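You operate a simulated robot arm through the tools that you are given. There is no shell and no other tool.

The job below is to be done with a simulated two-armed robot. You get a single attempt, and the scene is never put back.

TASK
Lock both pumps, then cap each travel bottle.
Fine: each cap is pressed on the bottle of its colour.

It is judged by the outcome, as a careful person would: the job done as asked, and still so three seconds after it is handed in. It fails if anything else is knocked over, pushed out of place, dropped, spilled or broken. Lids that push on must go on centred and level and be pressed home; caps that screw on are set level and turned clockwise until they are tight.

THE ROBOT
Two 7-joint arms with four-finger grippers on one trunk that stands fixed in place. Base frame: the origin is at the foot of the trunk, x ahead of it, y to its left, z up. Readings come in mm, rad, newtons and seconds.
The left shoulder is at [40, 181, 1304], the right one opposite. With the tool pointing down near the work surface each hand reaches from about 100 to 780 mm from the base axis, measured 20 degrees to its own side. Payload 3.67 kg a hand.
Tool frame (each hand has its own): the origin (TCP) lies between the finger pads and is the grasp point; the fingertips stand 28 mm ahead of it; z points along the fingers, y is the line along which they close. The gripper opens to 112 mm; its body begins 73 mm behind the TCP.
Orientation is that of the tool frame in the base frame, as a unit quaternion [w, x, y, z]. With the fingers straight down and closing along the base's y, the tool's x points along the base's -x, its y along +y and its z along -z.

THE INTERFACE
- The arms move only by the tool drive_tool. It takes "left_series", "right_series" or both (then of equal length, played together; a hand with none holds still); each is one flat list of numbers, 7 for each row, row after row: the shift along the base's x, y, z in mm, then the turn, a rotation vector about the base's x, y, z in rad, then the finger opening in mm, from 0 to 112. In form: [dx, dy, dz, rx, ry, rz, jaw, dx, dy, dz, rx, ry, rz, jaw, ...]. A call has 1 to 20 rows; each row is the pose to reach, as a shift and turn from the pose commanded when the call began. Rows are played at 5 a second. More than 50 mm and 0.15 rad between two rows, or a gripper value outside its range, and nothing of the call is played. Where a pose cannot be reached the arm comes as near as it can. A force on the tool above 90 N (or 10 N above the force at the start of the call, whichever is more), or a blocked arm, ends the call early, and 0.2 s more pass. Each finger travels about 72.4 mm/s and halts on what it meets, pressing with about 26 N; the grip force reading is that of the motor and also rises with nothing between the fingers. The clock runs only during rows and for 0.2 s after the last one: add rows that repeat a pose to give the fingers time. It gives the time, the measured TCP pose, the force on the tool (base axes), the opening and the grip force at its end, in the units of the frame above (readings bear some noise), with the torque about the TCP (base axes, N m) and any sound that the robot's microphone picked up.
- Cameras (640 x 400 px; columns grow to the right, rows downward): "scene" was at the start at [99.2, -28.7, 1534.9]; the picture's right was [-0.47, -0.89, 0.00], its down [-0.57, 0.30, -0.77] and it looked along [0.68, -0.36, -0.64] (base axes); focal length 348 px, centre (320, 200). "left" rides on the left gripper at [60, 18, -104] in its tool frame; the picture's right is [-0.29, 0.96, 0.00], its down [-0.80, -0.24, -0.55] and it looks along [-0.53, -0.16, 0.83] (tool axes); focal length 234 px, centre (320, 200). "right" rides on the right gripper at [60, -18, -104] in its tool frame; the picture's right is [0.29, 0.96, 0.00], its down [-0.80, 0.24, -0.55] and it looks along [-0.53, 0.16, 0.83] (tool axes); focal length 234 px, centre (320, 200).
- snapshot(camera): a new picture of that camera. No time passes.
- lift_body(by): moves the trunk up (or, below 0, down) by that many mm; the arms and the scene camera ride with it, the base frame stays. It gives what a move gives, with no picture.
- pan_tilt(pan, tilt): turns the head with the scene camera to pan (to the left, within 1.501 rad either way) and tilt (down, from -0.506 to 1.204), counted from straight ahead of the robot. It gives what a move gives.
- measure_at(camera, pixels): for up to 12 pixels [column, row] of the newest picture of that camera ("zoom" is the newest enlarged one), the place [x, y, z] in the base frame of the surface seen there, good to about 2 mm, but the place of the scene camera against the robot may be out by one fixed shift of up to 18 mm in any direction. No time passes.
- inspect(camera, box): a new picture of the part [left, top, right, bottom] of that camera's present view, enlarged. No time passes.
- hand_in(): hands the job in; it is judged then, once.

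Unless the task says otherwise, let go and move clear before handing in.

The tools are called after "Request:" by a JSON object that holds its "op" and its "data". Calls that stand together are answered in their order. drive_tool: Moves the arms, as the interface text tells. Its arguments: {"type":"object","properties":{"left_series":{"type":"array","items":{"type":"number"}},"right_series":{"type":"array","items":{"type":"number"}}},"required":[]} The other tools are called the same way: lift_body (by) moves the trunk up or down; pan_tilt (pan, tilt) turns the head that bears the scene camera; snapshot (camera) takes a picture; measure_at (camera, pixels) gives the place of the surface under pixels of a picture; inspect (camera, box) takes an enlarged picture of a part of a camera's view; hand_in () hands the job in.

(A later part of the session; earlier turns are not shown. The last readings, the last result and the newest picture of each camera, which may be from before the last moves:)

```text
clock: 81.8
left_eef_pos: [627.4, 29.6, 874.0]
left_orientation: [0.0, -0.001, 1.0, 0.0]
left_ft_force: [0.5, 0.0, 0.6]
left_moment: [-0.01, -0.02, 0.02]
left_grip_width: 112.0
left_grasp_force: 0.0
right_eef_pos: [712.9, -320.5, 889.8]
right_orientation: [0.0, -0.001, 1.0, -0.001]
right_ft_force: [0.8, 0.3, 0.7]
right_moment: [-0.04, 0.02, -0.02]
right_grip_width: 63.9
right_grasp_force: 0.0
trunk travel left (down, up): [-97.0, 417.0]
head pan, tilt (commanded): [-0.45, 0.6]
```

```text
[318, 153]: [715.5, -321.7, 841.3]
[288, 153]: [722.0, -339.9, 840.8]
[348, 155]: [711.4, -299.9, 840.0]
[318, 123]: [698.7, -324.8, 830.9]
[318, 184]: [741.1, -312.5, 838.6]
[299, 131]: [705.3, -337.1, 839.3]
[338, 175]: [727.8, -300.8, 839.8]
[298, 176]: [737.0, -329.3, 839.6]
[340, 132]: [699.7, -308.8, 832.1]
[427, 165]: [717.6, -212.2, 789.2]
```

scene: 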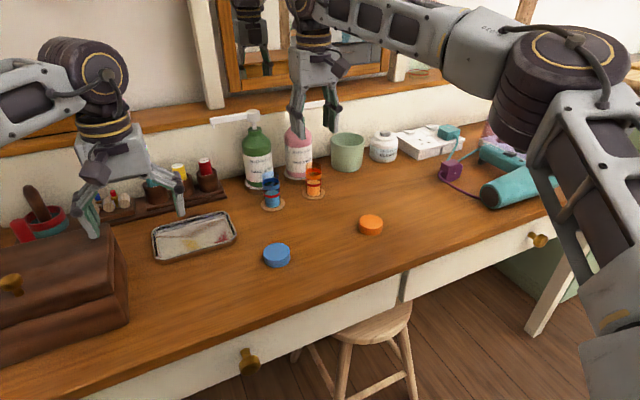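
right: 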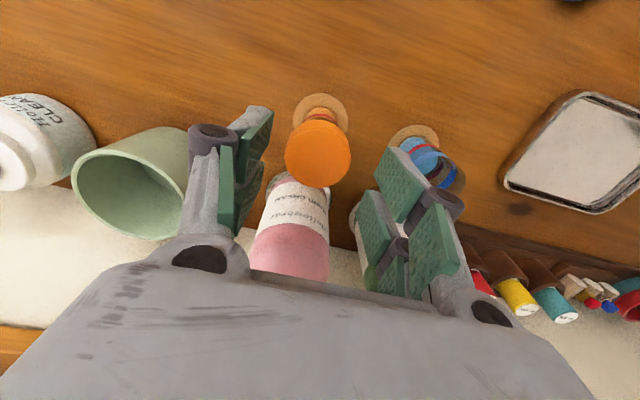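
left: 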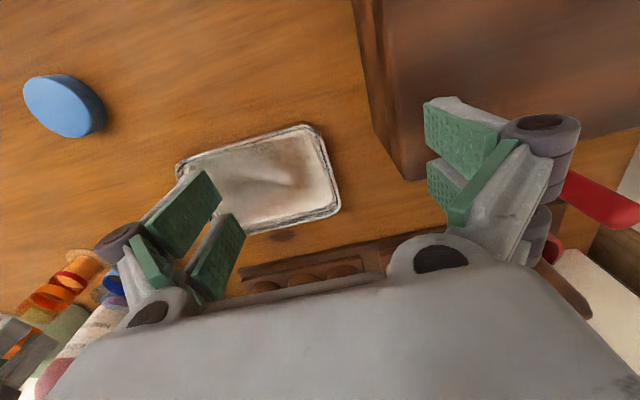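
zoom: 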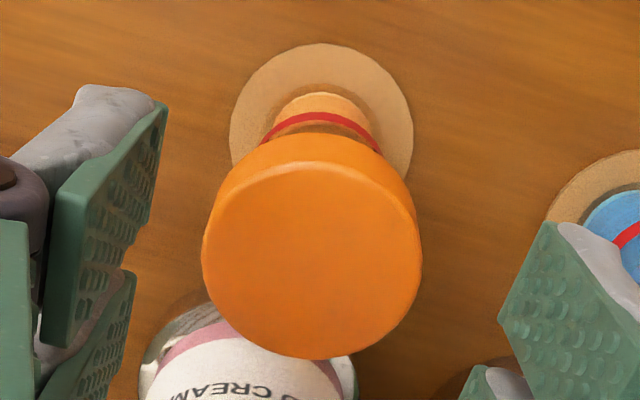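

Cap top is at z≈840 and level, centre within about a millimetre of the bottle's axis. To be sure it's home, I'll close the fingers and press straight down on its top with moderate force.

Request:
{"op": "drive_tool", "data": {"right_series": [1.5, 0.5, 0, 0, 0, 0, 30, 1.5, 0.5, 0, 0, 0, 0, 0, 1.5, 0.5, 0, 0, 0, 0, 0, 1.5, 0.5, -8, 0, 0, 0, 0, 1.5, 0.5, -15, 0, 0, 0, 0, 1.5, 0.5, -18, 0, 0, 0, 0]}}

Request:
{"op": "inspect", "data": {"camera": "scene", "box": [290, 130, 340, 200]}}

```text
clock: 83.2
left_eef_pos: [629.0, 30.4, 873.7]
left_orientation: [0.0, 0.0, 1.0, -0.001]
left_ft_force: [-0.7, 0.1, 0.4]
left_moment: [-0.02, -0.01, 0.0]
left_grip_width: 112.0
left_grasp_force: 0.0
right_eef_pos: [715.2, -320.6, 872.5]
right_orientation: [0.0, 0.0, 1.0, -0.001]
right_ft_force: [-0.8, 0.0, -0.2]
right_moment: [0.02, -0.02, -0.02]
right_grip_width: 0.2
right_grasp_force: 25.7
trunk travel left (down, up): [-97.0, 417.0]
head pan, tilt (commanded): [-0.45, 0.6]
```

```text
5.71 times, centred on (315, 165) of scene
```

zoom: 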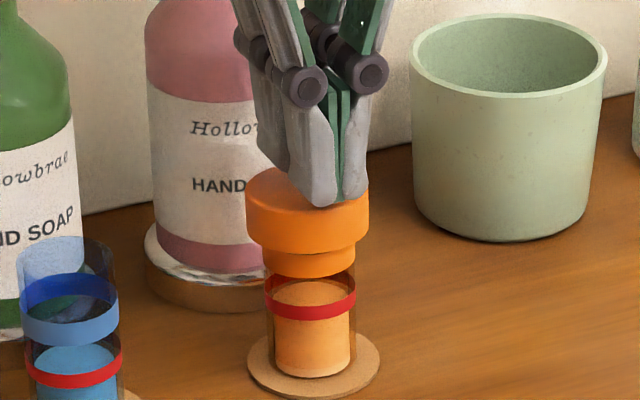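

Fingertips are just above the cap. Pressing down in 2 mm steps.

Request:
{"op": "drive_tool", "data": {"right_series": [0, 0.8, -2, 0, 0, 0, 0, 0, 0.8, -4, 0, 0, 0, 0, 0, 0.8, -6, 0, 0, 0, 0, 0, 0.8, -6, 0, 0, 0, 0]}}

```text
clock: 84.2
left_eef_pos: [628.3, 29.3, 872.1]
left_orientation: [0.0, -0.001, 1.0, 0.0]
left_ft_force: [0.3, 0.4, 0.0]
left_moment: [0.0, 0.03, 0.03]
left_grip_width: 112.0
left_grasp_force: 0.0
right_eef_pos: [716.3, -318.8, 866.4]
right_orientation: [0.001, 0.0, 1.0, -0.001]
right_ft_force: [-1.0, 0.3, 0.8]
right_moment: [0.03, 0.0, -0.02]
right_grip_width: 6.0
right_grasp_force: 26.4
trunk travel left (down, up): [-97.0, 417.0]
head pan, tilt (commanded): [-0.45, 0.6]
```

Request:
{"op": "drive_tool", "data": {"right_series": [0, 0, -1.5, 0, 0, 0, 0, 0, 0, -3, 0, 0, 0, 0, 0, 0, -3, 0, 0, 0, 0]}}

Request:
{"op": "inspect", "data": {"camera": "scene", "box": [290, 130, 340, 200]}}

```text
clock: 85.0
left_eef_pos: [627.6, 30.2, 874.5]
left_orientation: [0.0, -0.001, 1.0, 0.0]
left_ft_force: [-0.5, -0.4, -1.1]
left_moment: [0.05, 0.03, 0.04]
left_grip_width: 111.8
left_grasp_force: 0.0
right_eef_pos: [715.9, -318.6, 865.7]
right_orientation: [0.002, 0.001, 1.0, 0.0]
right_ft_force: [-3.1, 0.4, 8.5]
right_moment: [-0.03, 0.21, -0.01]
right_grip_width: 5.9
right_grasp_force: 26.2
trunk travel left (down, up): [-97.0, 417.0]
head pan, tilt (commanded): [-0.45, 0.6]
```

```text
5.71 times, centred on (315, 165) of scene
```

zoom: 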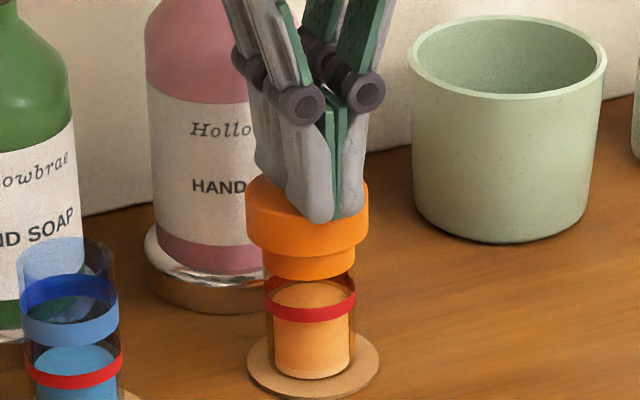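

8.5 N and the cap is holding firm. A bit more pressure to about 20 N.

Request:
{"op": "drive_tool", "data": {"right_series": [0, 0, -1.5, 0, 0, 0, 0, 0, 0, -3, 0, 0, 0, 0, 0, 0, -3.5, 0, 0, 0, 0]}}

Request:
{"op": "inspect", "data": {"camera": "scene", "box": [290, 130, 340, 200]}}

```text
clock: 85.8
left_eef_pos: [627.4, 29.9, 873.9]
left_orientation: [0.002, -0.001, 1.0, -0.002]
left_ft_force: [0.5, -0.6, 0.2]
left_moment: [0.01, 0.0, 0.02]
left_grip_width: 111.9
left_grasp_force: 0.0
right_eef_pos: [713.5, -317.4, 862.8]
right_orientation: [0.002, 0.001, 1.0, -0.002]
right_ft_force: [-6.5, 1.4, 26.7]
right_moment: [-0.01, 0.48, 0.0]
right_grip_width: 6.0
right_grasp_force: 25.4
trunk travel left (down, up): [-97.0, 417.0]
head pan, tilt (commanded): [-0.45, 0.6]
```

```text
5.71 times, centred on (315, 165) of scene
```

zoom: 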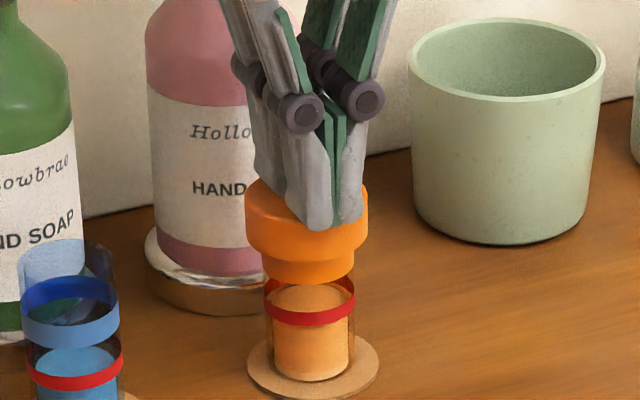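

27 N held; the cap is seated. Lifting off straight up.

Request:
{"op": "drive_tool", "data": {"right_series": [0, 0, 6, 0, 0, 0, 0, 0, 0, 20, 0, 0, 0, 0, -10, 0, 45, 0, 0, 0, 0, -30, 0, 70, 0, 0, 0, 0, -60, 0, 90, 0, 0, 0, 30, -60, 0, 90, 0, 0, 0, 60]}}

Request:
{"op": "inspect", "data": {"camera": "scene", "box": [290, 130, 340, 200]}}

Request:
{"op": "snapshot", "data": {"camera": "right"}}

```text
clock: 87.2
left_eef_pos: [629.3, 30.0, 871.8]
left_orientation: [-0.001, -0.001, 1.0, -0.001]
left_ft_force: [0.3, -0.3, -0.1]
left_moment: [-0.02, 0.03, -0.02]
left_grip_width: 112.0
left_grasp_force: 0.1
right_eef_pos: [654.9, -319.3, 947.2]
right_orientation: [-0.001, 0.002, 1.0, 0.0]
right_ft_force: [0.2, -0.2, -0.1]
right_moment: [0.02, 0.02, -0.03]
right_grip_width: 60.2
right_grasp_force: 0.5
trunk travel left (down, up): [-97.0, 417.0]
head pan, tilt (commanded): [-0.45, 0.6]
```

```text
5.71 times, centred on (315, 165) of scene
```

zoom: 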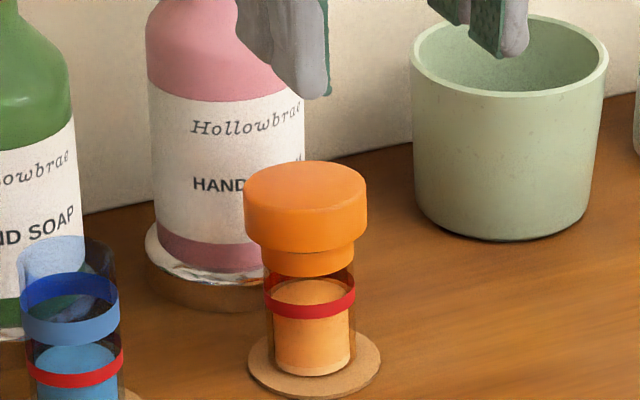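

```text
taken
```

right: 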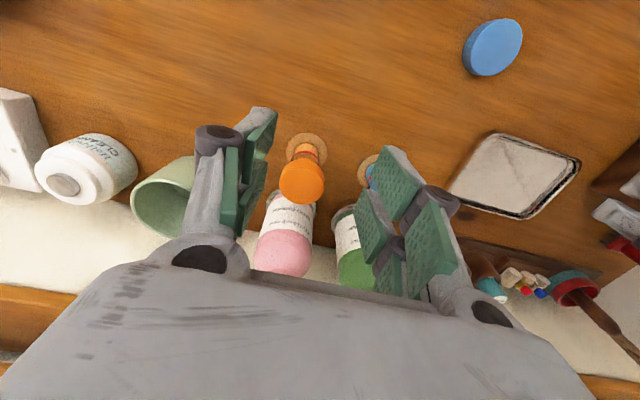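

The cap is on. The bottle looks very slightly leaned to the left in this view, so I'll inspect its base and the cap's levelness closely.

Request:
{"op": "inspect", "data": {"camera": "scene", "box": [300, 155, 328, 200]}}

Request:
{"op": "inspect", "data": {"camera": "left", "box": [0, 240, 110, 400]}}

Request:
{"op": "inspect", "data": {"camera": "right", "box": [260, 120, 350, 220]}}

```text
8.89 times, centred on (314, 178) of scene
```

zoom: 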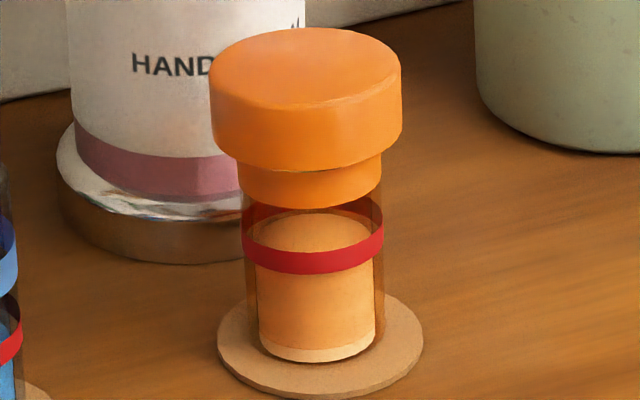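

```text
2.50 times, centred on (55, 320) of left
```

zoom: 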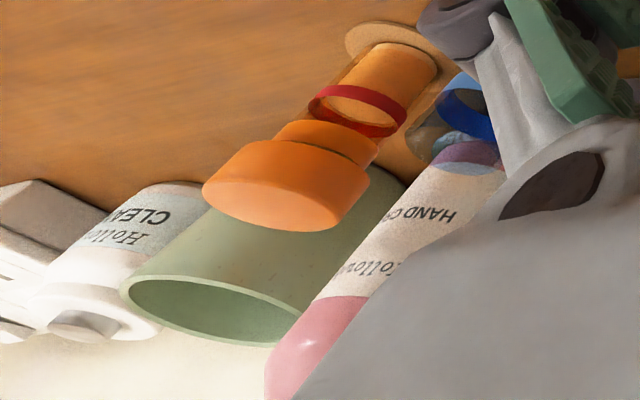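

```text
4.00 times, centred on (305, 170) of right
```

zoom: 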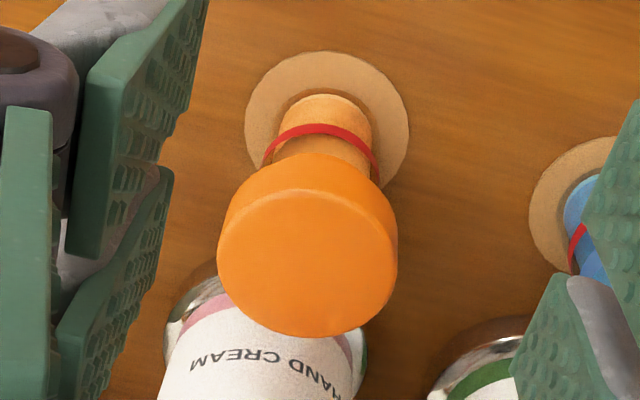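

The cap is seated, level to within a degree or so and firm. Before fetching the blue cap I'll test whether the right hand reaches over the blue bottle (714.5,-219) tool-down at capping height.

Request:
{"op": "drive_tool", "data": {"right_series": [0, 35, 0, 0, 0, 0, 60, 0, 70, -10, 0, 0, 0, 60, 5, 100, -20, 0, 0, 0, 60, 25, 100, -40, 0, 0, 0, 60, 45, 100, -58, 0, 0, 0, 60, 60, 100, -62, 0, 0, 0, 60, 60, 100, -62, 0, 0, 0, 60]}}

Request:
{"op": "snapshot", "data": {"camera": "right"}}

```text
clock: 88.8
left_eef_pos: [628.0, 28.8, 872.5]
left_orientation: [0.0, -0.001, 1.0, 0.0]
left_ft_force: [0.0, 0.4, -0.5]
left_moment: [0.0, 0.0, -0.02]
left_grip_width: 111.8
left_grasp_force: 0.1
right_eef_pos: [681.8, -233.8, 888.7]
right_orientation: [0.001, 0.001, 1.0, -0.001]
right_ft_force: [0.0, -0.8, 0.5]
right_moment: [-0.01, 0.0, 0.02]
right_grip_width: 59.8
right_grasp_force: 0.1
right hand out of reach, approached as far as the arm can: row 4, 5, 6, 7
trunk travel left (down, up): [-97.0, 417.0]
head pan, tilt (commanded): [-0.45, 0.6]
```

```text
taken
```

right: 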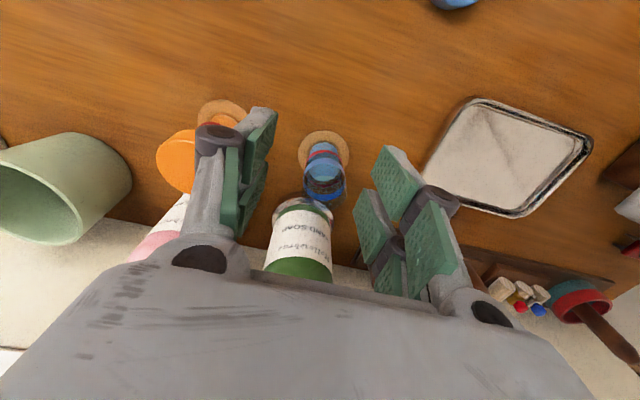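

At zero yaw the arm stalls at (682,-234). Yawing the hand +0.6 rad (as helped before), then retrying.

Request:
{"op": "drive_tool", "data": {"right_series": [-5, 0, 5, 0, 0, 0.14, 60, -5, 0, 5, 0, 0, 0.28, 60, -5, 0, 5, 0, 0, 0.42, 60, -5, 0, 5, 0, 0, 0.56, 60, 0, 5, 5, 0, 0, 0.6, 60, 15, 10, 2, 0, 0, 0.6, 60, 30, 14, -2, 0, 0, 0.6, 60, 32.5, 14.5, -4, 0, 0, 0.6, 60]}}

Request:
{"op": "snapshot", "data": {"camera": "right"}}

Request:
{"op": "inspect", "data": {"camera": "scene", "box": [220, 40, 380, 220]}}

```text
clock: 90.6
left_eef_pos: [628.3, 28.1, 872.3]
left_orientation: [0.0, -0.001, 1.0, -0.001]
left_ft_force: [-0.1, -0.4, 0.8]
left_moment: [0.02, -0.02, -0.02]
left_grip_width: 112.4
left_grasp_force: 0.0
right_eef_pos: [643.7, -192.6, 883.8]
right_orientation: [0.002, -0.292, 0.956, -0.001]
right_ft_force: [0.2, 0.6, 0.0]
right_moment: [0.0, -0.01, -0.02]
right_grip_width: 59.7
right_grasp_force: 0.1
right hand out of reach, approached as far as the arm can: row 4, 5, 6, 7, 8
trunk travel left (down, up): [-97.0, 417.0]
head pan, tilt (commanded): [-0.45, 0.6]
```

```text
taken
```

right: 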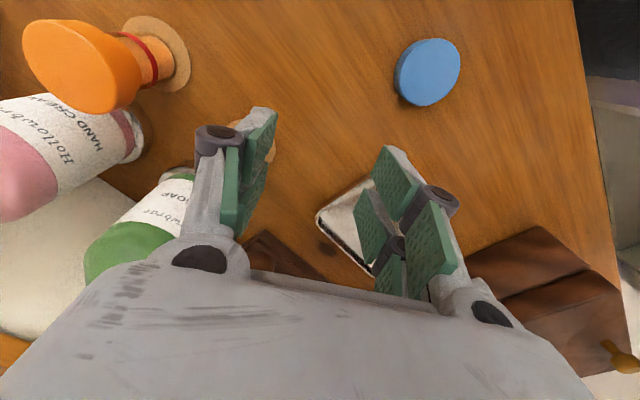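

```text
2.22 times, centred on (300, 130) of scene
```

zoom: 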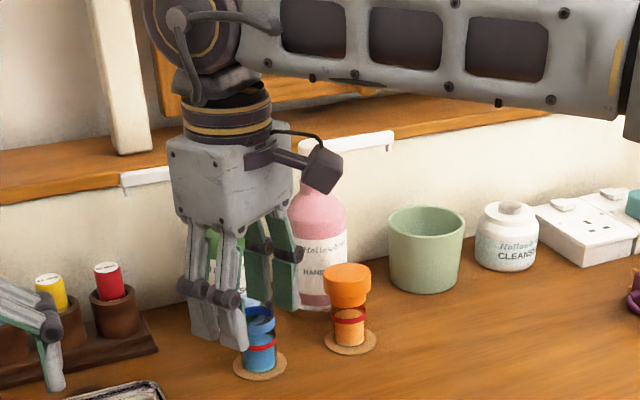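

Yaw in that direction makes it worse (clipped to 644,-193). The opposite yaw should help in the tool-down posture: rotating to −0.5 rad and retrying, staying above the bottles.

Request:
{"op": "drive_tool", "data": {"right_series": [0, 0, 15, 0, 0, -0.14, 60, 0, 0, 15, 0, 0, -0.28, 60, 0, -5, 15, 0, 0, -0.42, 60, 0, -10, 15, 0, 0, -0.56, 60, 0, -15, 15, 0, 0, -0.7, 60, 0, -20, 15, 0, 0, -0.84, 60, 5, -25, 15, 0, 0, -0.98, 60, 10, -28, 15, 0, 0, -1.1, 60, 10, -28, 15, 0, 0, -1.1, 60]}}

Request:
{"op": "drive_tool", "data": {"right_series": [20, 0, -5, 0, 0, 0, 60, 40, 0, -10, 0, 0, 0, 60, 60, 0, -15, 0, 0, 0, 60, 60, 0, -15, 0, 0, 0, 60]}}

Request:
{"op": "snapshot", "data": {"camera": "right"}}

Request:
{"op": "inspect", "data": {"camera": "scene", "box": [220, 40, 380, 220]}}

```text
clock: 92.6
left_eef_pos: [628.2, 29.3, 873.0]
left_orientation: [-0.001, -0.001, 1.0, -0.001]
left_ft_force: [-0.2, 0.1, -0.5]
left_moment: [0.03, -0.01, 0.02]
left_grip_width: 112.0
left_grasp_force: 0.0
right_eef_pos: [656.5, -215.6, 899.8]
right_orientation: [0.0, 0.249, 0.968, -0.001]
right_ft_force: [0.8, 0.5, 0.7]
right_moment: [0.0, 0.0, 0.01]
right_grip_width: 60.2
right_grasp_force: 0.0
trunk travel left (down, up): [-97.0, 417.0]
head pan, tilt (commanded): [-0.45, 0.6]
```

```text
clock: 93.6
left_eef_pos: [628.2, 30.1, 872.9]
left_orientation: [0.0, -0.002, 1.0, 0.001]
left_ft_force: [-0.3, 0.4, 0.0]
left_moment: [-0.02, -0.01, 0.0]
left_grip_width: 112.0
left_grasp_force: 0.1
right_eef_pos: [681.8, -233.4, 886.2]
right_orientation: [0.002, 0.248, 0.969, -0.001]
right_ft_force: [0.1, 0.2, -0.4]
right_moment: [-0.02, 0.03, 0.0]
right_grip_width: 60.0
right_grasp_force: 0.0
right hand out of reach, approached as far as the arm can: row 1, 2, 3, 4
trunk travel left (down, up): [-97.0, 417.0]
head pan, tilt (commanded): [-0.45, 0.6]
```

```text
taken
```

right: 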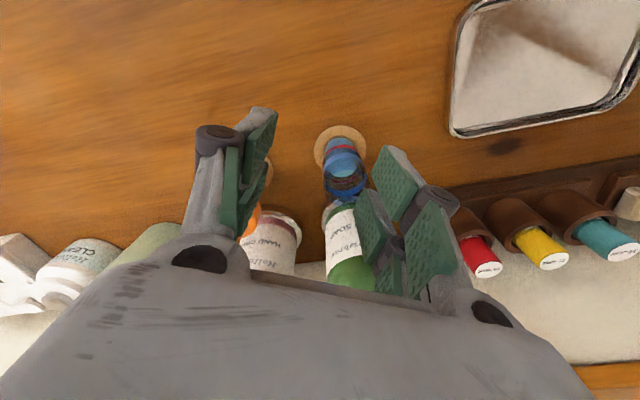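

```text
2.22 times, centred on (300, 130) of scene
```

zoom: 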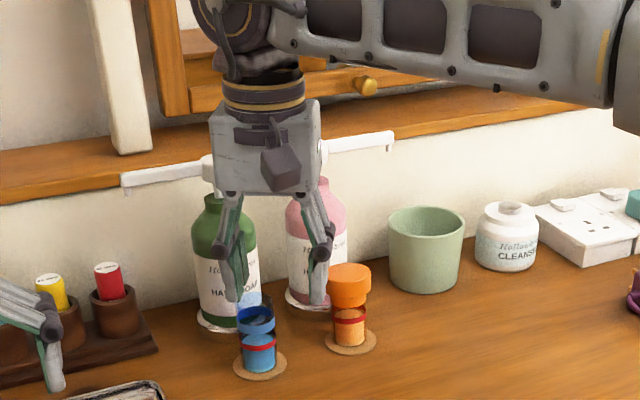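

Yaw −0.5 gives the same limit, so it's pure reach here: about 35 mm short with the tool vertical. A forward tilt moves the wrist back, so I'll test reaching over the blue bottle with tilt 0.35 and zero yaw.

Request:
{"op": "drive_tool", "data": {"right_series": [-15, 0, 10, 0, 0, 0.12, 60, -15, 0, 10, 0, 0, 0.25, 60, -15, 0, 10, 0, 0, 0.38, 60, -15, 0, 10, 0, 0, 0.5, 60, -15, 0, 10, 0, 0, 0.5, 60]}}

Request:
{"op": "drive_tool", "data": {"right_series": [0, 5, 0, 0, -0.12, 0, 60, 10, 10, 0, 0, -0.24, 0, 60, 20, 14, 0, 0, -0.35, 0, 60, 35, 14, -5, 0, -0.35, 0, 60, 47, 14, -8, 0, -0.35, 0, 60, 47, 14, -8, 0, -0.35, 0, 60]}}

Request:
{"op": "snapshot", "data": {"camera": "right"}}

```text
clock: 94.8
left_eef_pos: [628.5, 29.9, 872.4]
left_orientation: [0.0, -0.001, 1.0, 0.0]
left_ft_force: [-0.2, 1.0, 0.0]
left_moment: [-0.02, -0.03, -0.01]
left_grip_width: 112.0
left_grasp_force: 0.0
right_eef_pos: [665.1, -232.6, 894.5]
right_orientation: [0.001, 0.0, 1.0, -0.001]
right_ft_force: [-0.1, 0.2, 0.4]
right_moment: [-0.04, 0.0, 0.01]
right_grip_width: 60.3
right_grasp_force: 0.0
trunk travel left (down, up): [-97.0, 417.0]
head pan, tilt (commanded): [-0.45, 0.6]
```

```text
clock: 96.2
left_eef_pos: [628.2, 29.7, 872.8]
left_orientation: [0.001, -0.001, 1.0, 0.0]
left_ft_force: [0.6, 0.2, -0.3]
left_moment: [-0.01, -0.03, 0.01]
left_grip_width: 111.9
left_grasp_force: 0.1
right_eef_pos: [713.1, -218.3, 886.8]
right_orientation: [0.174, 0.002, 0.985, 0.0]
right_ft_force: [0.2, 0.5, 0.0]
right_moment: [0.0, 0.0, 0.0]
right_grip_width: 59.9
right_grasp_force: 0.1
trunk travel left (down, up): [-97.0, 417.0]
head pan, tilt (commanded): [-0.45, 0.6]
```

```text
taken
```

right: 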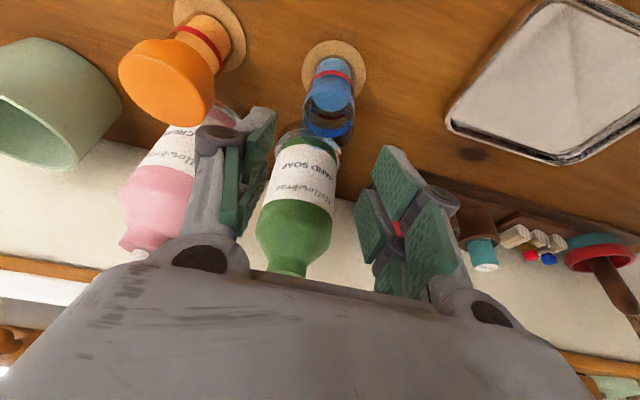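

Tilt 0.35 reaches the spot. I'll see how far the tilt can be reduced while staying there (the less tilt, the better the cap grip).

Request:
{"op": "drive_tool", "data": {"right_series": [0, 0, 0, 0, 0.05, 0, 60, 0, 0, 0, 0, 0.1, 0, 60, 0, 0, 0, 0, 0.15, 0, 60, 0, 0, 0, 0, 0.2, 0, 60]}}

```text
clock: 97.2
left_eef_pos: [628.6, 29.9, 872.8]
left_orientation: [0.0, 0.0, 1.0, 0.0]
left_ft_force: [-0.1, -1.0, 0.2]
left_moment: [0.01, 0.0, -0.01]
left_grip_width: 111.7
left_grasp_force: 0.1
right_eef_pos: [708.8, -222.1, 884.0]
right_orientation: [0.076, 0.001, 0.997, 0.0]
right_ft_force: [0.0, -0.2, 0.3]
right_moment: [-0.01, -0.03, -0.01]
right_grip_width: 59.9
right_grasp_force: 0.0
right hand out of reach, approached as far as the arm can: row 4
trunk travel left (down, up): [-97.0, 417.0]
head pan, tilt (commanded): [-0.45, 0.6]
```

Tilt ≈0.15–0.2 is enough there. Testing the lower capping height too: descending with open jaws around the (uncapped) blue bottle at t≈0.15, keeping ±10 mm clearance.

Request:
{"op": "drive_tool", "data": {"right_series": [0, 1, -5, 0, 0, 0, 64, 1, 2, -12, 0, 0, 0, 64, 2, 3, -20, 0, 0, 0, 64, 2, 3, -20, 0, 0, 0, 64]}}

Request:
{"op": "snapshot", "data": {"camera": "right"}}

Request:
{"op": "inspect", "data": {"camera": "right", "box": [240, 60, 400, 200]}}

```text
clock: 98.2
left_eef_pos: [629.4, 29.7, 872.5]
left_orientation: [0.0, -0.001, 1.0, -0.001]
left_ft_force: [-0.5, -0.4, -0.2]
left_moment: [0.02, 0.0, -0.02]
left_grip_width: 111.9
left_grasp_force: 0.0
right_eef_pos: [707.6, -220.9, 866.1]
right_orientation: [0.077, 0.001, 0.997, 0.0]
right_ft_force: [-0.5, -0.5, -0.1]
right_moment: [0.01, 0.0, -0.01]
right_grip_width: 63.9
right_grasp_force: 0.1
right hand out of reach, approached as far as the arm can: row 3, 4
trunk travel left (down, up): [-97.0, 417.0]
head pan, tilt (commanded): [-0.45, 0.6]
```

```text
taken
```

right: 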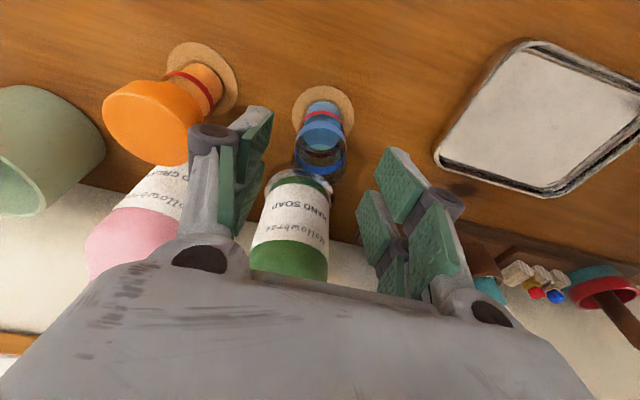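

```text
2.86 times, centred on (320, 130) of right
```

zoom: 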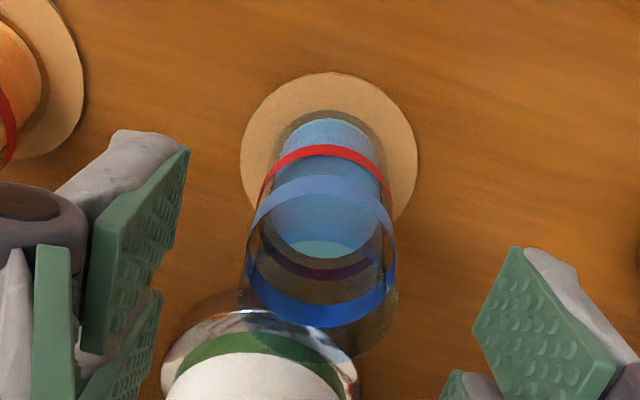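

At t≈0.15 and z 866 the limit is x≈708; a tilt of 0.25 will give margin. While here, measuring the blue bottle's ring.

Request:
{"op": "measure_at", "data": {"camera": "zoom", "pixels": [[322, 185], [290, 195], [352, 193], [322, 314], [290, 306], [352, 306], [250, 245], [393, 240], [300, 190], [340, 189], [262, 285], [383, 285]]}}

Request:
{"op": "drive_tool", "data": {"right_series": [0, 0, 0, 0, 0, 0, 64]}}

```text
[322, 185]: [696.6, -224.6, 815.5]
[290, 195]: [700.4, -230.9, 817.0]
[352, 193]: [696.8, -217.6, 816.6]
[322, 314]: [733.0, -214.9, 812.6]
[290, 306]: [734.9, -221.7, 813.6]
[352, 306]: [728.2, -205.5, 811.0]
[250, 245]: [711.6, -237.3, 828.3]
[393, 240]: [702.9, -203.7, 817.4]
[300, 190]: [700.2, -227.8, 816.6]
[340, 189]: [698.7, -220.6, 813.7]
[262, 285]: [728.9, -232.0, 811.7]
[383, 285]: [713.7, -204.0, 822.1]
```

```text
clock: 98.6
left_eef_pos: [628.4, 29.8, 872.5]
left_orientation: [0.0, -0.001, 1.0, -0.001]
left_ft_force: [-0.3, -0.2, 0.0]
left_moment: [0.04, 0.02, 0.02]
left_grip_width: 111.9
left_grasp_force: 0.1
right_eef_pos: [708.3, -219.7, 866.7]
right_orientation: [0.075, 0.001, 0.997, 0.0]
right_ft_force: [-0.4, 0.0, -0.7]
right_moment: [-0.06, 0.0, -0.01]
right_grip_width: 64.2
right_grasp_force: 0.1
trunk travel left (down, up): [-97.0, 417.0]
head pan, tilt (commanded): [-0.45, 0.6]
```

Blue bottle axis ≈(714,-220.3) in the hand's frame. Now raising off and backing away to inspect the capped orange bottle once more from a cleaner angle before fetching the blue cap.

Request:
{"op": "drive_tool", "data": {"right_series": [0, 0, 25, 0, 0, 0, 64, -5, 0, 50, 0, 0, 0, 64, -40, -15, 70, 0, 0.05, 0, 80, -75, -45, 85, 0, 0.1, 0, 100, -110, -70, 95, 0, 0.153, 0, 100, -140, -90, 95, 0, 0.153, 0, 100, -140, -90, 95, 0, 0.153, 0, 100]}}

Request:
{"op": "snapshot", "data": {"camera": "right"}}

Request:
{"op": "inspect", "data": {"camera": "right", "box": [260, 130, 380, 250]}}

Request:
{"op": "inspect", "data": {"camera": "scene", "box": [260, 130, 340, 205]}}

```text
clock: 100.2
left_eef_pos: [628.6, 29.4, 872.4]
left_orientation: [-0.001, 0.0, 1.0, -0.001]
left_ft_force: [0.0, -1.0, -0.1]
left_moment: [-0.02, -0.02, -0.04]
left_grip_width: 112.1
left_grasp_force: 0.0
right_eef_pos: [567.8, -310.1, 961.7]
right_orientation: [-0.002, 0.001, 1.0, -0.001]
right_ft_force: [0.1, -0.1, 0.4]
right_moment: [-0.01, -0.01, 0.01]
right_grip_width: 100.2
right_grasp_force: 0.0
trunk travel left (down, up): [-97.0, 417.0]
head pan, tilt (commanded): [-0.45, 0.6]
```

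```text
taken
```

right: 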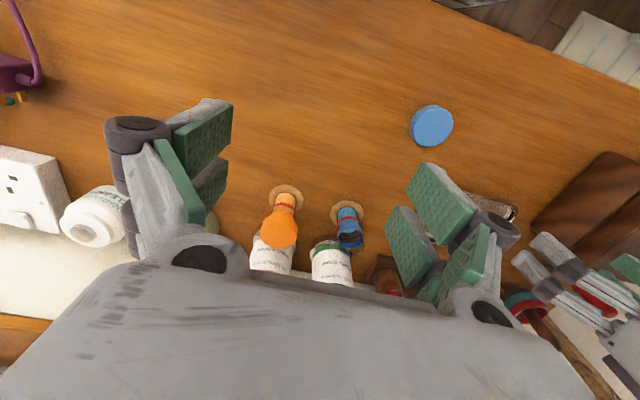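

```text
3.33 times, centred on (320, 190) of right
```

zoom: 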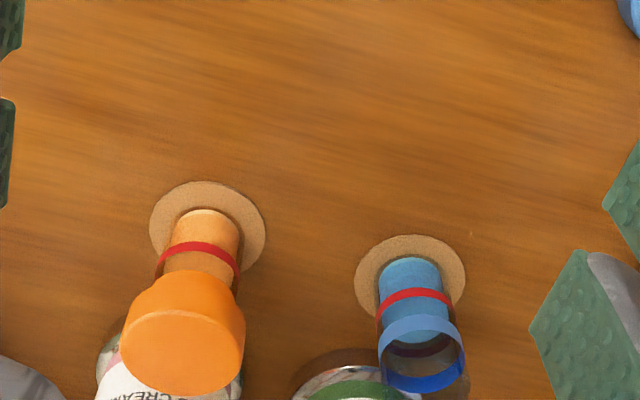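

```text
5.33 times, centred on (300, 168) of scene
```

zoom: 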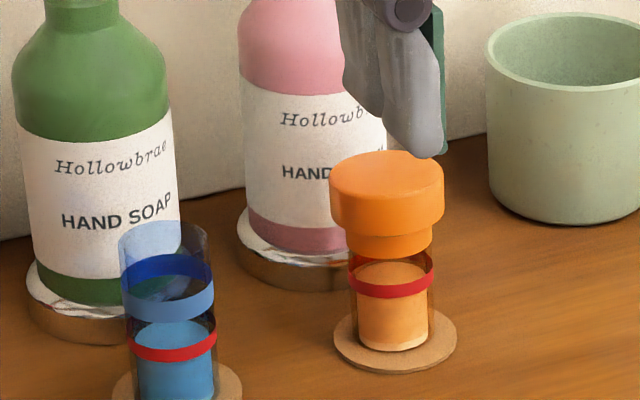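

Orange capped bottle checks out: its axis lines up with the vertical direction in the right view, and apparent ellipse tilts match the untouched blue bottle. Now moving over the blue cap at (549,-171) with a 0.25 rad tilt.

Request:
{"op": "drive_tool", "data": {"right_series": [0, 40, -20, 0, -0.1, 0, 90, -8, 80, -48, 0, -0.2, 0, 75, -16, 115, -78, 0, -0.25, 0, 75, -24.3, 139, -100, 0, -0.25, 0, 75, -24.3, 139.3, -111, 0, -0.25, 0, 75, -24.3, 139.3, -111, 0, -0.25, 0, 75]}}

Request:
{"op": "snapshot", "data": {"camera": "right"}}

Request:
{"op": "inspect", "data": {"camera": "right", "box": [260, 80, 380, 200]}}

```text
clock: 101.6
left_eef_pos: [628.8, 29.9, 872.9]
left_orientation: [-0.001, -0.001, 1.0, 0.0]
left_ft_force: [0.9, 0.4, -1.0]
left_moment: [0.0, -0.01, 0.0]
left_grip_width: 111.9
left_grasp_force: 0.1
right_eef_pos: [542.6, -170.6, 849.1]
right_orientation: [0.124, 0.001, 0.992, 0.0]
right_ft_force: [0.9, 0.4, 0.2]
right_moment: [0.0, 0.01, -0.02]
right_grip_width: 75.1
right_grasp_force: 0.3
trunk travel left (down, up): [-97.0, 417.0]
head pan, tilt (commanded): [-0.45, 0.6]
```

```text
taken
```

right: 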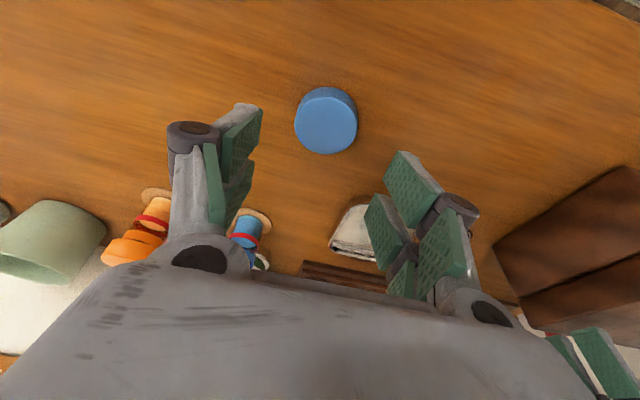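

```text
3.33 times, centred on (320, 140) of right
```

zoom: 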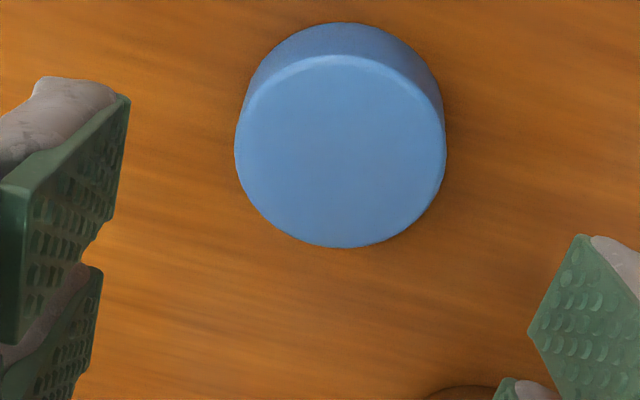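

Request:
{"op": "measure_at", "data": {"camera": "zoom", "pixels": [[340, 155], [242, 150], [440, 155], [340, 240], [340, 70], [270, 90], [410, 220], [270, 220], [410, 95], [320, 160]]}}

Request:
{"op": "drive_tool", "data": {"right_series": [0, 0, 0, 0, 0, 0, 75]}}

```text
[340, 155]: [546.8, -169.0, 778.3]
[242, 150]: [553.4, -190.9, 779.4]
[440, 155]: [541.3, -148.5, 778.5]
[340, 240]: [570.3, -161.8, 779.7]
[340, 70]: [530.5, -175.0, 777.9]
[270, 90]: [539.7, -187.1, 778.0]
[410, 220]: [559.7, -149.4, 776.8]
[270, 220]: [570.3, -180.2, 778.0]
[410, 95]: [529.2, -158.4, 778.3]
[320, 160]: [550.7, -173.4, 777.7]
```

```text
clock: 102.0
left_eef_pos: [629.1, 30.1, 873.6]
left_orientation: [-0.001, -0.001, 1.0, 0.0]
left_ft_force: [-0.2, -0.5, 0.2]
left_moment: [0.01, 0.02, 0.02]
left_grip_width: 112.2
left_grasp_force: 0.1
right_eef_pos: [542.4, -171.8, 849.4]
right_orientation: [0.124, 0.001, 0.992, 0.0]
right_ft_force: [-0.4, -0.1, -0.4]
right_moment: [0.0, 0.02, 0.0]
right_grip_width: 74.8
right_grasp_force: 0.1
trunk travel left (down, up): [-97.0, 417.0]
head pan, tilt (commanded): [-0.45, 0.6]
```

Both methods agree: cap centre is at TCP+(6.8,+2.3); I want it at (+5.3,0) for the tilted grip. Correcting and descending to about z 797.

Request:
{"op": "drive_tool", "data": {"right_series": [1.5, 2.3, 0, 0, 0, 0, 75, 1.5, 2.3, -20, 0, 0, 0, 75, 1.5, 2.3, -40, 0, 0, 0, 75, 1.5, 2.3, -52.5, 0, 0, 0, 75, 1.5, 2.3, -52.5, 0, 0, 0, 75]}}

Request:
{"op": "inspect", "data": {"camera": "right", "box": [230, 90, 410, 230]}}

Request:
{"op": "inspect", "data": {"camera": "scene", "box": [220, 180, 340, 280]}}

```text
clock: 103.2
left_eef_pos: [628.6, 30.4, 873.3]
left_orientation: [0.0, -0.001, 1.0, -0.001]
left_ft_force: [-0.1, 0.7, -1.0]
left_moment: [0.01, -0.01, -0.01]
left_grip_width: 112.0
left_grasp_force: 0.0
right_eef_pos: [544.7, -166.6, 797.9]
right_orientation: [0.124, 0.001, 0.992, 0.0]
right_ft_force: [0.2, 1.0, 0.1]
right_moment: [0.01, 0.01, 0.0]
right_grip_width: 74.9
right_grasp_force: 0.0
trunk travel left (down, up): [-97.0, 417.0]
head pan, tilt (commanded): [-0.45, 0.6]
```

```text
2.86 times, centred on (320, 160) of right
```

zoom: 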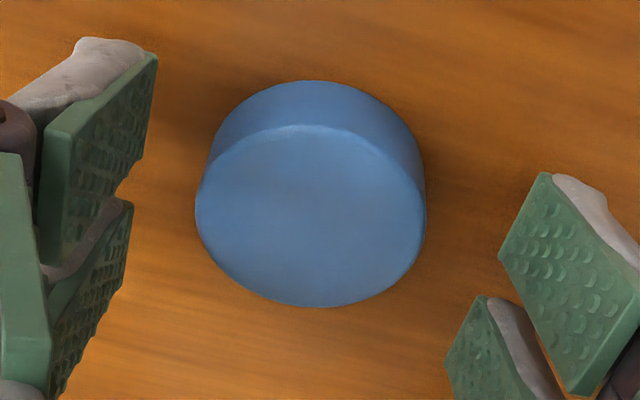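

```text
4.00 times, centred on (280, 230) of scene
```

zoom: 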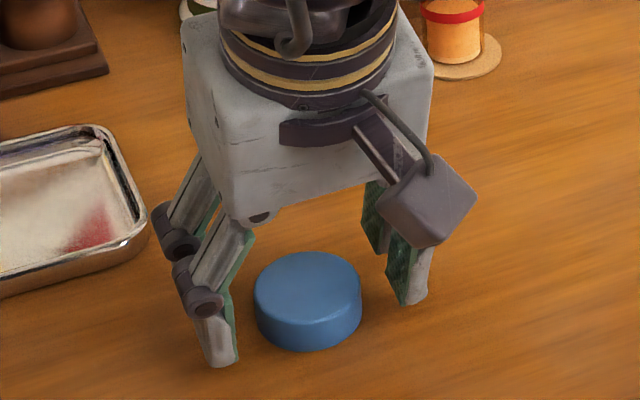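

The cap is centred between the fingers with no table contact. Lowering 1.5 mm and closing.

Request:
{"op": "drive_tool", "data": {"right_series": [0, 0, -1.5, 0, 0, 0, 75, 0, 0, -1.5, 0, 0, 0, 60, 0, 0, -1.5, 0, 0, 0, 46, 0, 0, -1.5, 0, 0, 0, 38, 0, 0, -1.5, 0, 0, 0, 38]}}

Request:
{"op": "snapshot", "data": {"camera": "right"}}

Request:
{"op": "inspect", "data": {"camera": "scene", "box": [220, 180, 340, 280]}}

```text
clock: 104.4
left_eef_pos: [629.6, 28.8, 873.4]
left_orientation: [-0.001, -0.001, 1.0, 0.0]
left_ft_force: [0.5, 0.1, -0.7]
left_moment: [0.0, -0.01, 0.0]
left_grip_width: 111.9
left_grasp_force: 0.1
right_eef_pos: [545.4, -168.2, 796.0]
right_orientation: [0.123, 0.001, 0.992, 0.0]
right_ft_force: [0.0, -1.2, 2.2]
right_moment: [0.05, 0.0, 0.04]
right_grip_width: 44.0
right_grasp_force: 26.4
trunk travel left (down, up): [-97.0, 417.0]
head pan, tilt (commanded): [-0.45, 0.6]
```

```text
taken
```

right: 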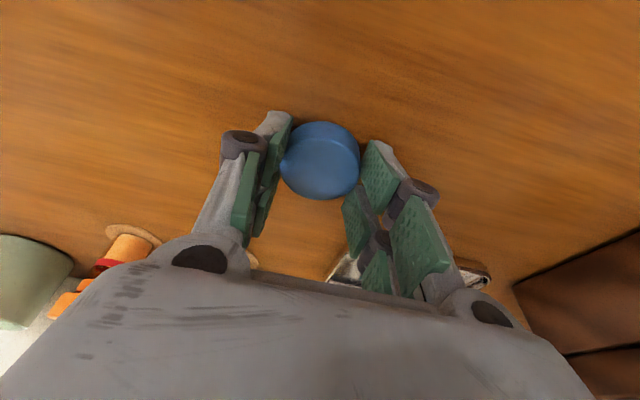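

```text
4.00 times, centred on (280, 230) of scene
```

zoom: 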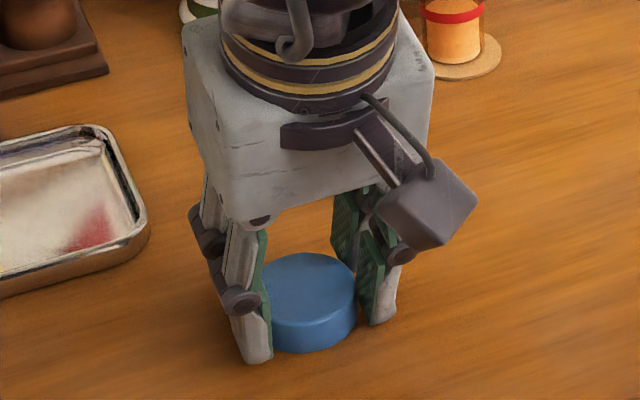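

Gripped at 44.0 mm. Lifting and checking the cap stays level.

Request:
{"op": "drive_tool", "data": {"right_series": [0, 0, 15, 0, 0, 0, 38, 0, 0, 40, 0, 0, 0, 38, 0, 0, 75, 0, 0, 0, 38, 0, 0, 100, 0, 0, 0, 38, 0, 0, 100, 0, 0, 0, 38]}}

Request:
{"op": "snapshot", "data": {"camera": "right"}}

Request:
{"op": "inspect", "data": {"camera": "right", "box": [260, 100, 380, 220]}}

Request:
{"op": "inspect", "data": {"camera": "scene", "box": [220, 130, 340, 230]}}

```text
clock: 105.6
left_eef_pos: [628.5, 29.2, 873.6]
left_orientation: [0.0, 0.0, 1.0, 0.001]
left_ft_force: [-0.1, -0.6, 0.1]
left_moment: [0.02, -0.01, 0.03]
left_grip_width: 112.0
left_grasp_force: 0.0
right_eef_pos: [545.3, -167.8, 897.4]
right_orientation: [0.124, 0.001, 0.992, -0.001]
right_ft_force: [-0.6, 0.9, -0.2]
right_moment: [-0.01, 0.02, -0.02]
right_grip_width: 43.9
right_grasp_force: 26.0
trunk travel left (down, up): [-97.0, 417.0]
head pan, tilt (commanded): [-0.45, 0.6]
```

```text
taken
```

right: 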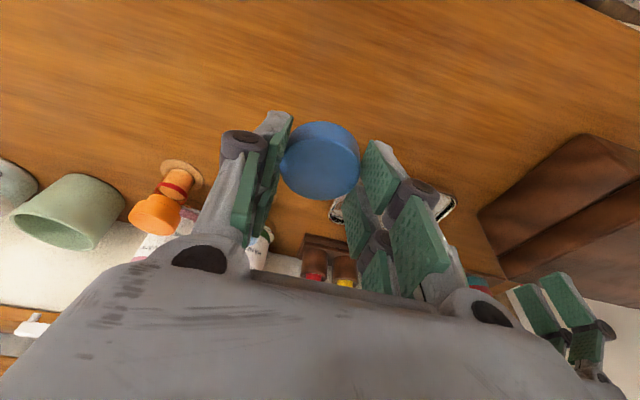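

```text
3.33 times, centred on (320, 160) of right
```

zoom: 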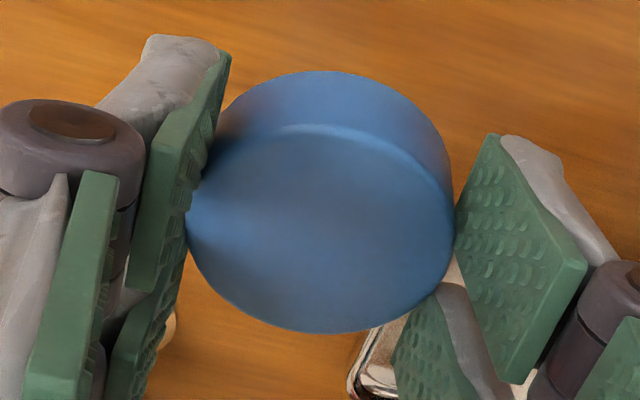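

```text
4.00 times, centred on (280, 180) of scene
```

zoom: 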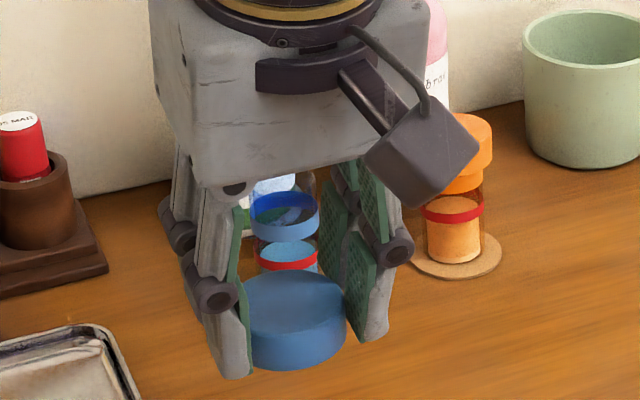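

Checking levelness of the held cap by measuring heights across its top face.

Request:
{"op": "measure_at", "data": {"camera": "right", "pixels": [[319, 172], [285, 168], [355, 172], [319, 204], [319, 145], [300, 150], [340, 195], [300, 197], [340, 150], [319, 185], [319, 158]]}}

Request:
{"op": "drive_tool", "data": {"right_series": [0, 0, 0, 0, 0, 0, 38]}}

```text
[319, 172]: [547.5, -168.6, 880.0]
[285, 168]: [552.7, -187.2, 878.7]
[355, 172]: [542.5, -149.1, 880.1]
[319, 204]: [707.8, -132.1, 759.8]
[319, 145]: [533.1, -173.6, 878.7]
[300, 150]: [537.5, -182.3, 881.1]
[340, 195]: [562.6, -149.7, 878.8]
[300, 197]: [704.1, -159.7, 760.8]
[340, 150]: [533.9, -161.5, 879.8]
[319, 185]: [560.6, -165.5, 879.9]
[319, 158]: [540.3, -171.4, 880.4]
```

```text
clock: 106.0
left_eef_pos: [628.6, 30.3, 871.6]
left_orientation: [0.001, -0.001, 1.0, -0.001]
left_ft_force: [1.2, 0.3, 0.1]
left_moment: [-0.01, 0.0, 0.02]
left_grip_width: 111.9
left_grasp_force: 0.0
right_eef_pos: [544.8, -168.2, 897.0]
right_orientation: [0.123, 0.001, 0.992, 0.0]
right_ft_force: [0.2, 0.7, 0.0]
right_moment: [-0.01, 0.03, 0.0]
right_grip_width: 44.2
right_grasp_force: 25.6
trunk travel left (down, up): [-97.0, 417.0]
head pan, tilt (commanded): [-0.45, 0.6]
```

The held cap is level (z 878.7–881 all over), its centre ≈3 mm ahead of the TCP. Moving it over the blue bottle: target TCP (710.8,-220.1,885), cap bottom ~15 mm above the rim.

Request:
{"op": "drive_tool", "data": {"right_series": [45, -15, 0, 0, 0, 0, 38, 90, -30, 0, 0, 0, 0, 38, 130, -45, 0, 0, 0, 0, 38, 155, -52, -5, 0, 0, 0, 38, 165.7, -51.9, -10, 0, 0, 0, 38, 165.7, -51.9, -10, 0, 0, 0, 38]}}

Request:
{"op": "snapshot", "data": {"camera": "right"}}

Request:
{"op": "inspect", "data": {"camera": "right", "box": [260, 60, 380, 210]}}

Request:
{"op": "inspect", "data": {"camera": "scene", "box": [245, 130, 305, 220]}}

```text
clock: 107.4
left_eef_pos: [628.4, 30.2, 872.9]
left_orientation: [0.0, -0.001, 1.0, 0.001]
left_ft_force: [-0.4, 0.1, -0.1]
left_moment: [0.04, 0.01, 0.0]
left_grip_width: 112.1
left_grasp_force: 0.0
right_eef_pos: [711.2, -222.0, 885.3]
right_orientation: [0.124, 0.001, 0.992, 0.0]
right_ft_force: [-0.8, 0.8, 0.8]
right_moment: [-0.01, 0.01, -0.01]
right_grip_width: 44.3
right_grasp_force: 26.4
trunk travel left (down, up): [-97.0, 417.0]
head pan, tilt (commanded): [-0.45, 0.6]
```

```text
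taken
```

right: 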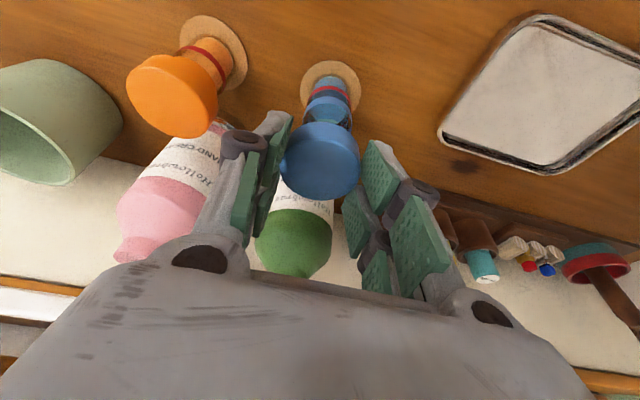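

```text
2.67 times, centred on (320, 135) of right
```

zoom: 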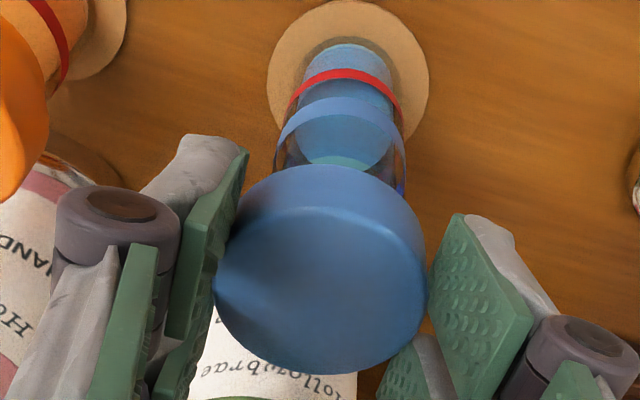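

```text
4.44 times, centred on (275, 175) of scene
```

zoom: 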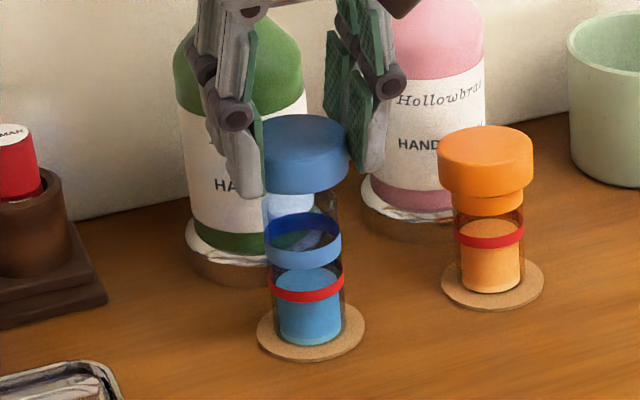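

Both views say the cap is about 1.8 mm too far toward −y; x looks right. Correcting by +1.8 mm in y and lowering 8 mm.

Request:
{"op": "drive_tool", "data": {"right_series": [0, 1.8, 0, 0, 0, 0, 38, 0, 1.8, -4, 0, 0, 0, 38, 0, 1.8, -8, 0, 0, 0, 38, 0, 1.8, -8, 0, 0, 0, 38]}}

Request:
{"op": "inspect", "data": {"camera": "right", "box": [290, 50, 370, 130]}}

Request:
{"op": "inspect", "data": {"camera": "scene", "box": [250, 145, 300, 215]}}

```text
clock: 108.4
left_eef_pos: [628.3, 29.3, 873.1]
left_orientation: [0.0, -0.001, 1.0, 0.0]
left_ft_force: [0.5, 0.6, 0.5]
left_moment: [0.0, -0.01, 0.01]
left_grip_width: 112.2
left_grasp_force: 0.1
right_eef_pos: [711.3, -219.6, 878.6]
right_orientation: [0.124, 0.001, 0.992, 0.001]
right_ft_force: [0.1, -0.3, -0.5]
right_moment: [-0.01, -0.01, 0.01]
right_grip_width: 44.1
right_grasp_force: 26.0
trunk travel left (down, up): [-97.0, 417.0]
head pan, tilt (commanded): [-0.45, 0.6]
```

```text
5.00 times, centred on (330, 90) of right
```

zoom: 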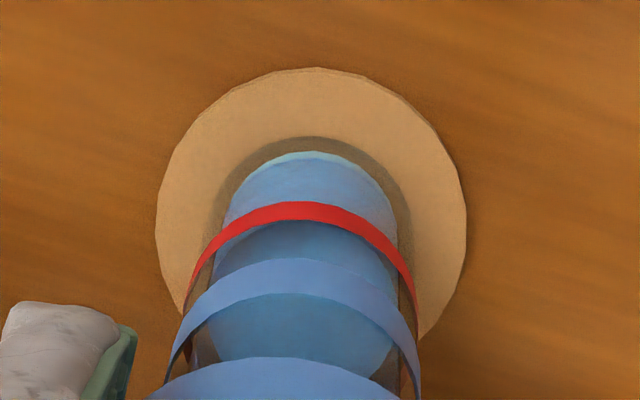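

```text
5.71 times, centred on (275, 180) of scene
```

zoom: 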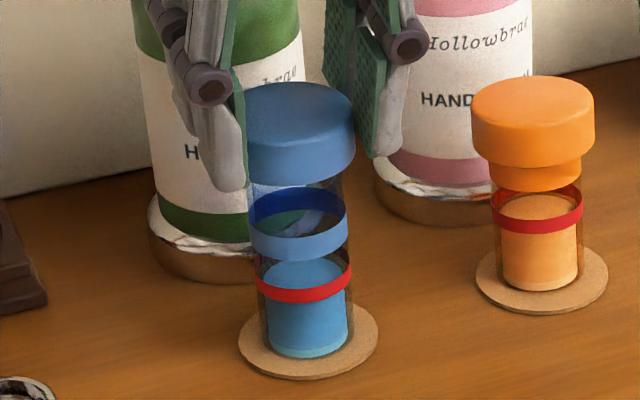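

Aligned within about half a millimetre in both views. Lowering the skirt over the rim in small steps.

Request:
{"op": "drive_tool", "data": {"right_series": [0, 0.3, -3, 0, 0, 0, 38, 0, 0.3, -6, 0, 0, 0, 38, 0, 0.3, -9, 0, 0, 0, 38, 0, 0.3, -12, 0, 0, 0, 38, 0, 0.3, -12, 0, 0, 0, 38]}}

Request:
{"op": "inspect", "data": {"camera": "scene", "box": [250, 145, 300, 215]}}

```text
clock: 109.6
left_eef_pos: [628.9, 29.3, 873.8]
left_orientation: [0.0, 0.0, 1.0, 0.0]
left_ft_force: [0.8, -0.6, 0.3]
left_moment: [0.0, -0.02, -0.01]
left_grip_width: 111.7
left_grasp_force: 0.2
right_eef_pos: [711.8, -217.4, 866.5]
right_orientation: [0.124, 0.001, 0.992, 0.0]
right_ft_force: [-0.3, -0.5, 0.4]
right_moment: [0.01, -0.02, 0.02]
right_grip_width: 44.0
right_grasp_force: 26.3
trunk travel left (down, up): [-97.0, 417.0]
head pan, tilt (commanded): [-0.45, 0.6]
```

```text
5.71 times, centred on (275, 180) of scene
```

zoom: 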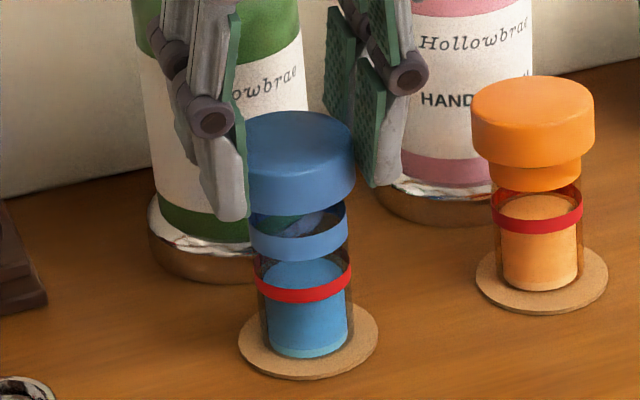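

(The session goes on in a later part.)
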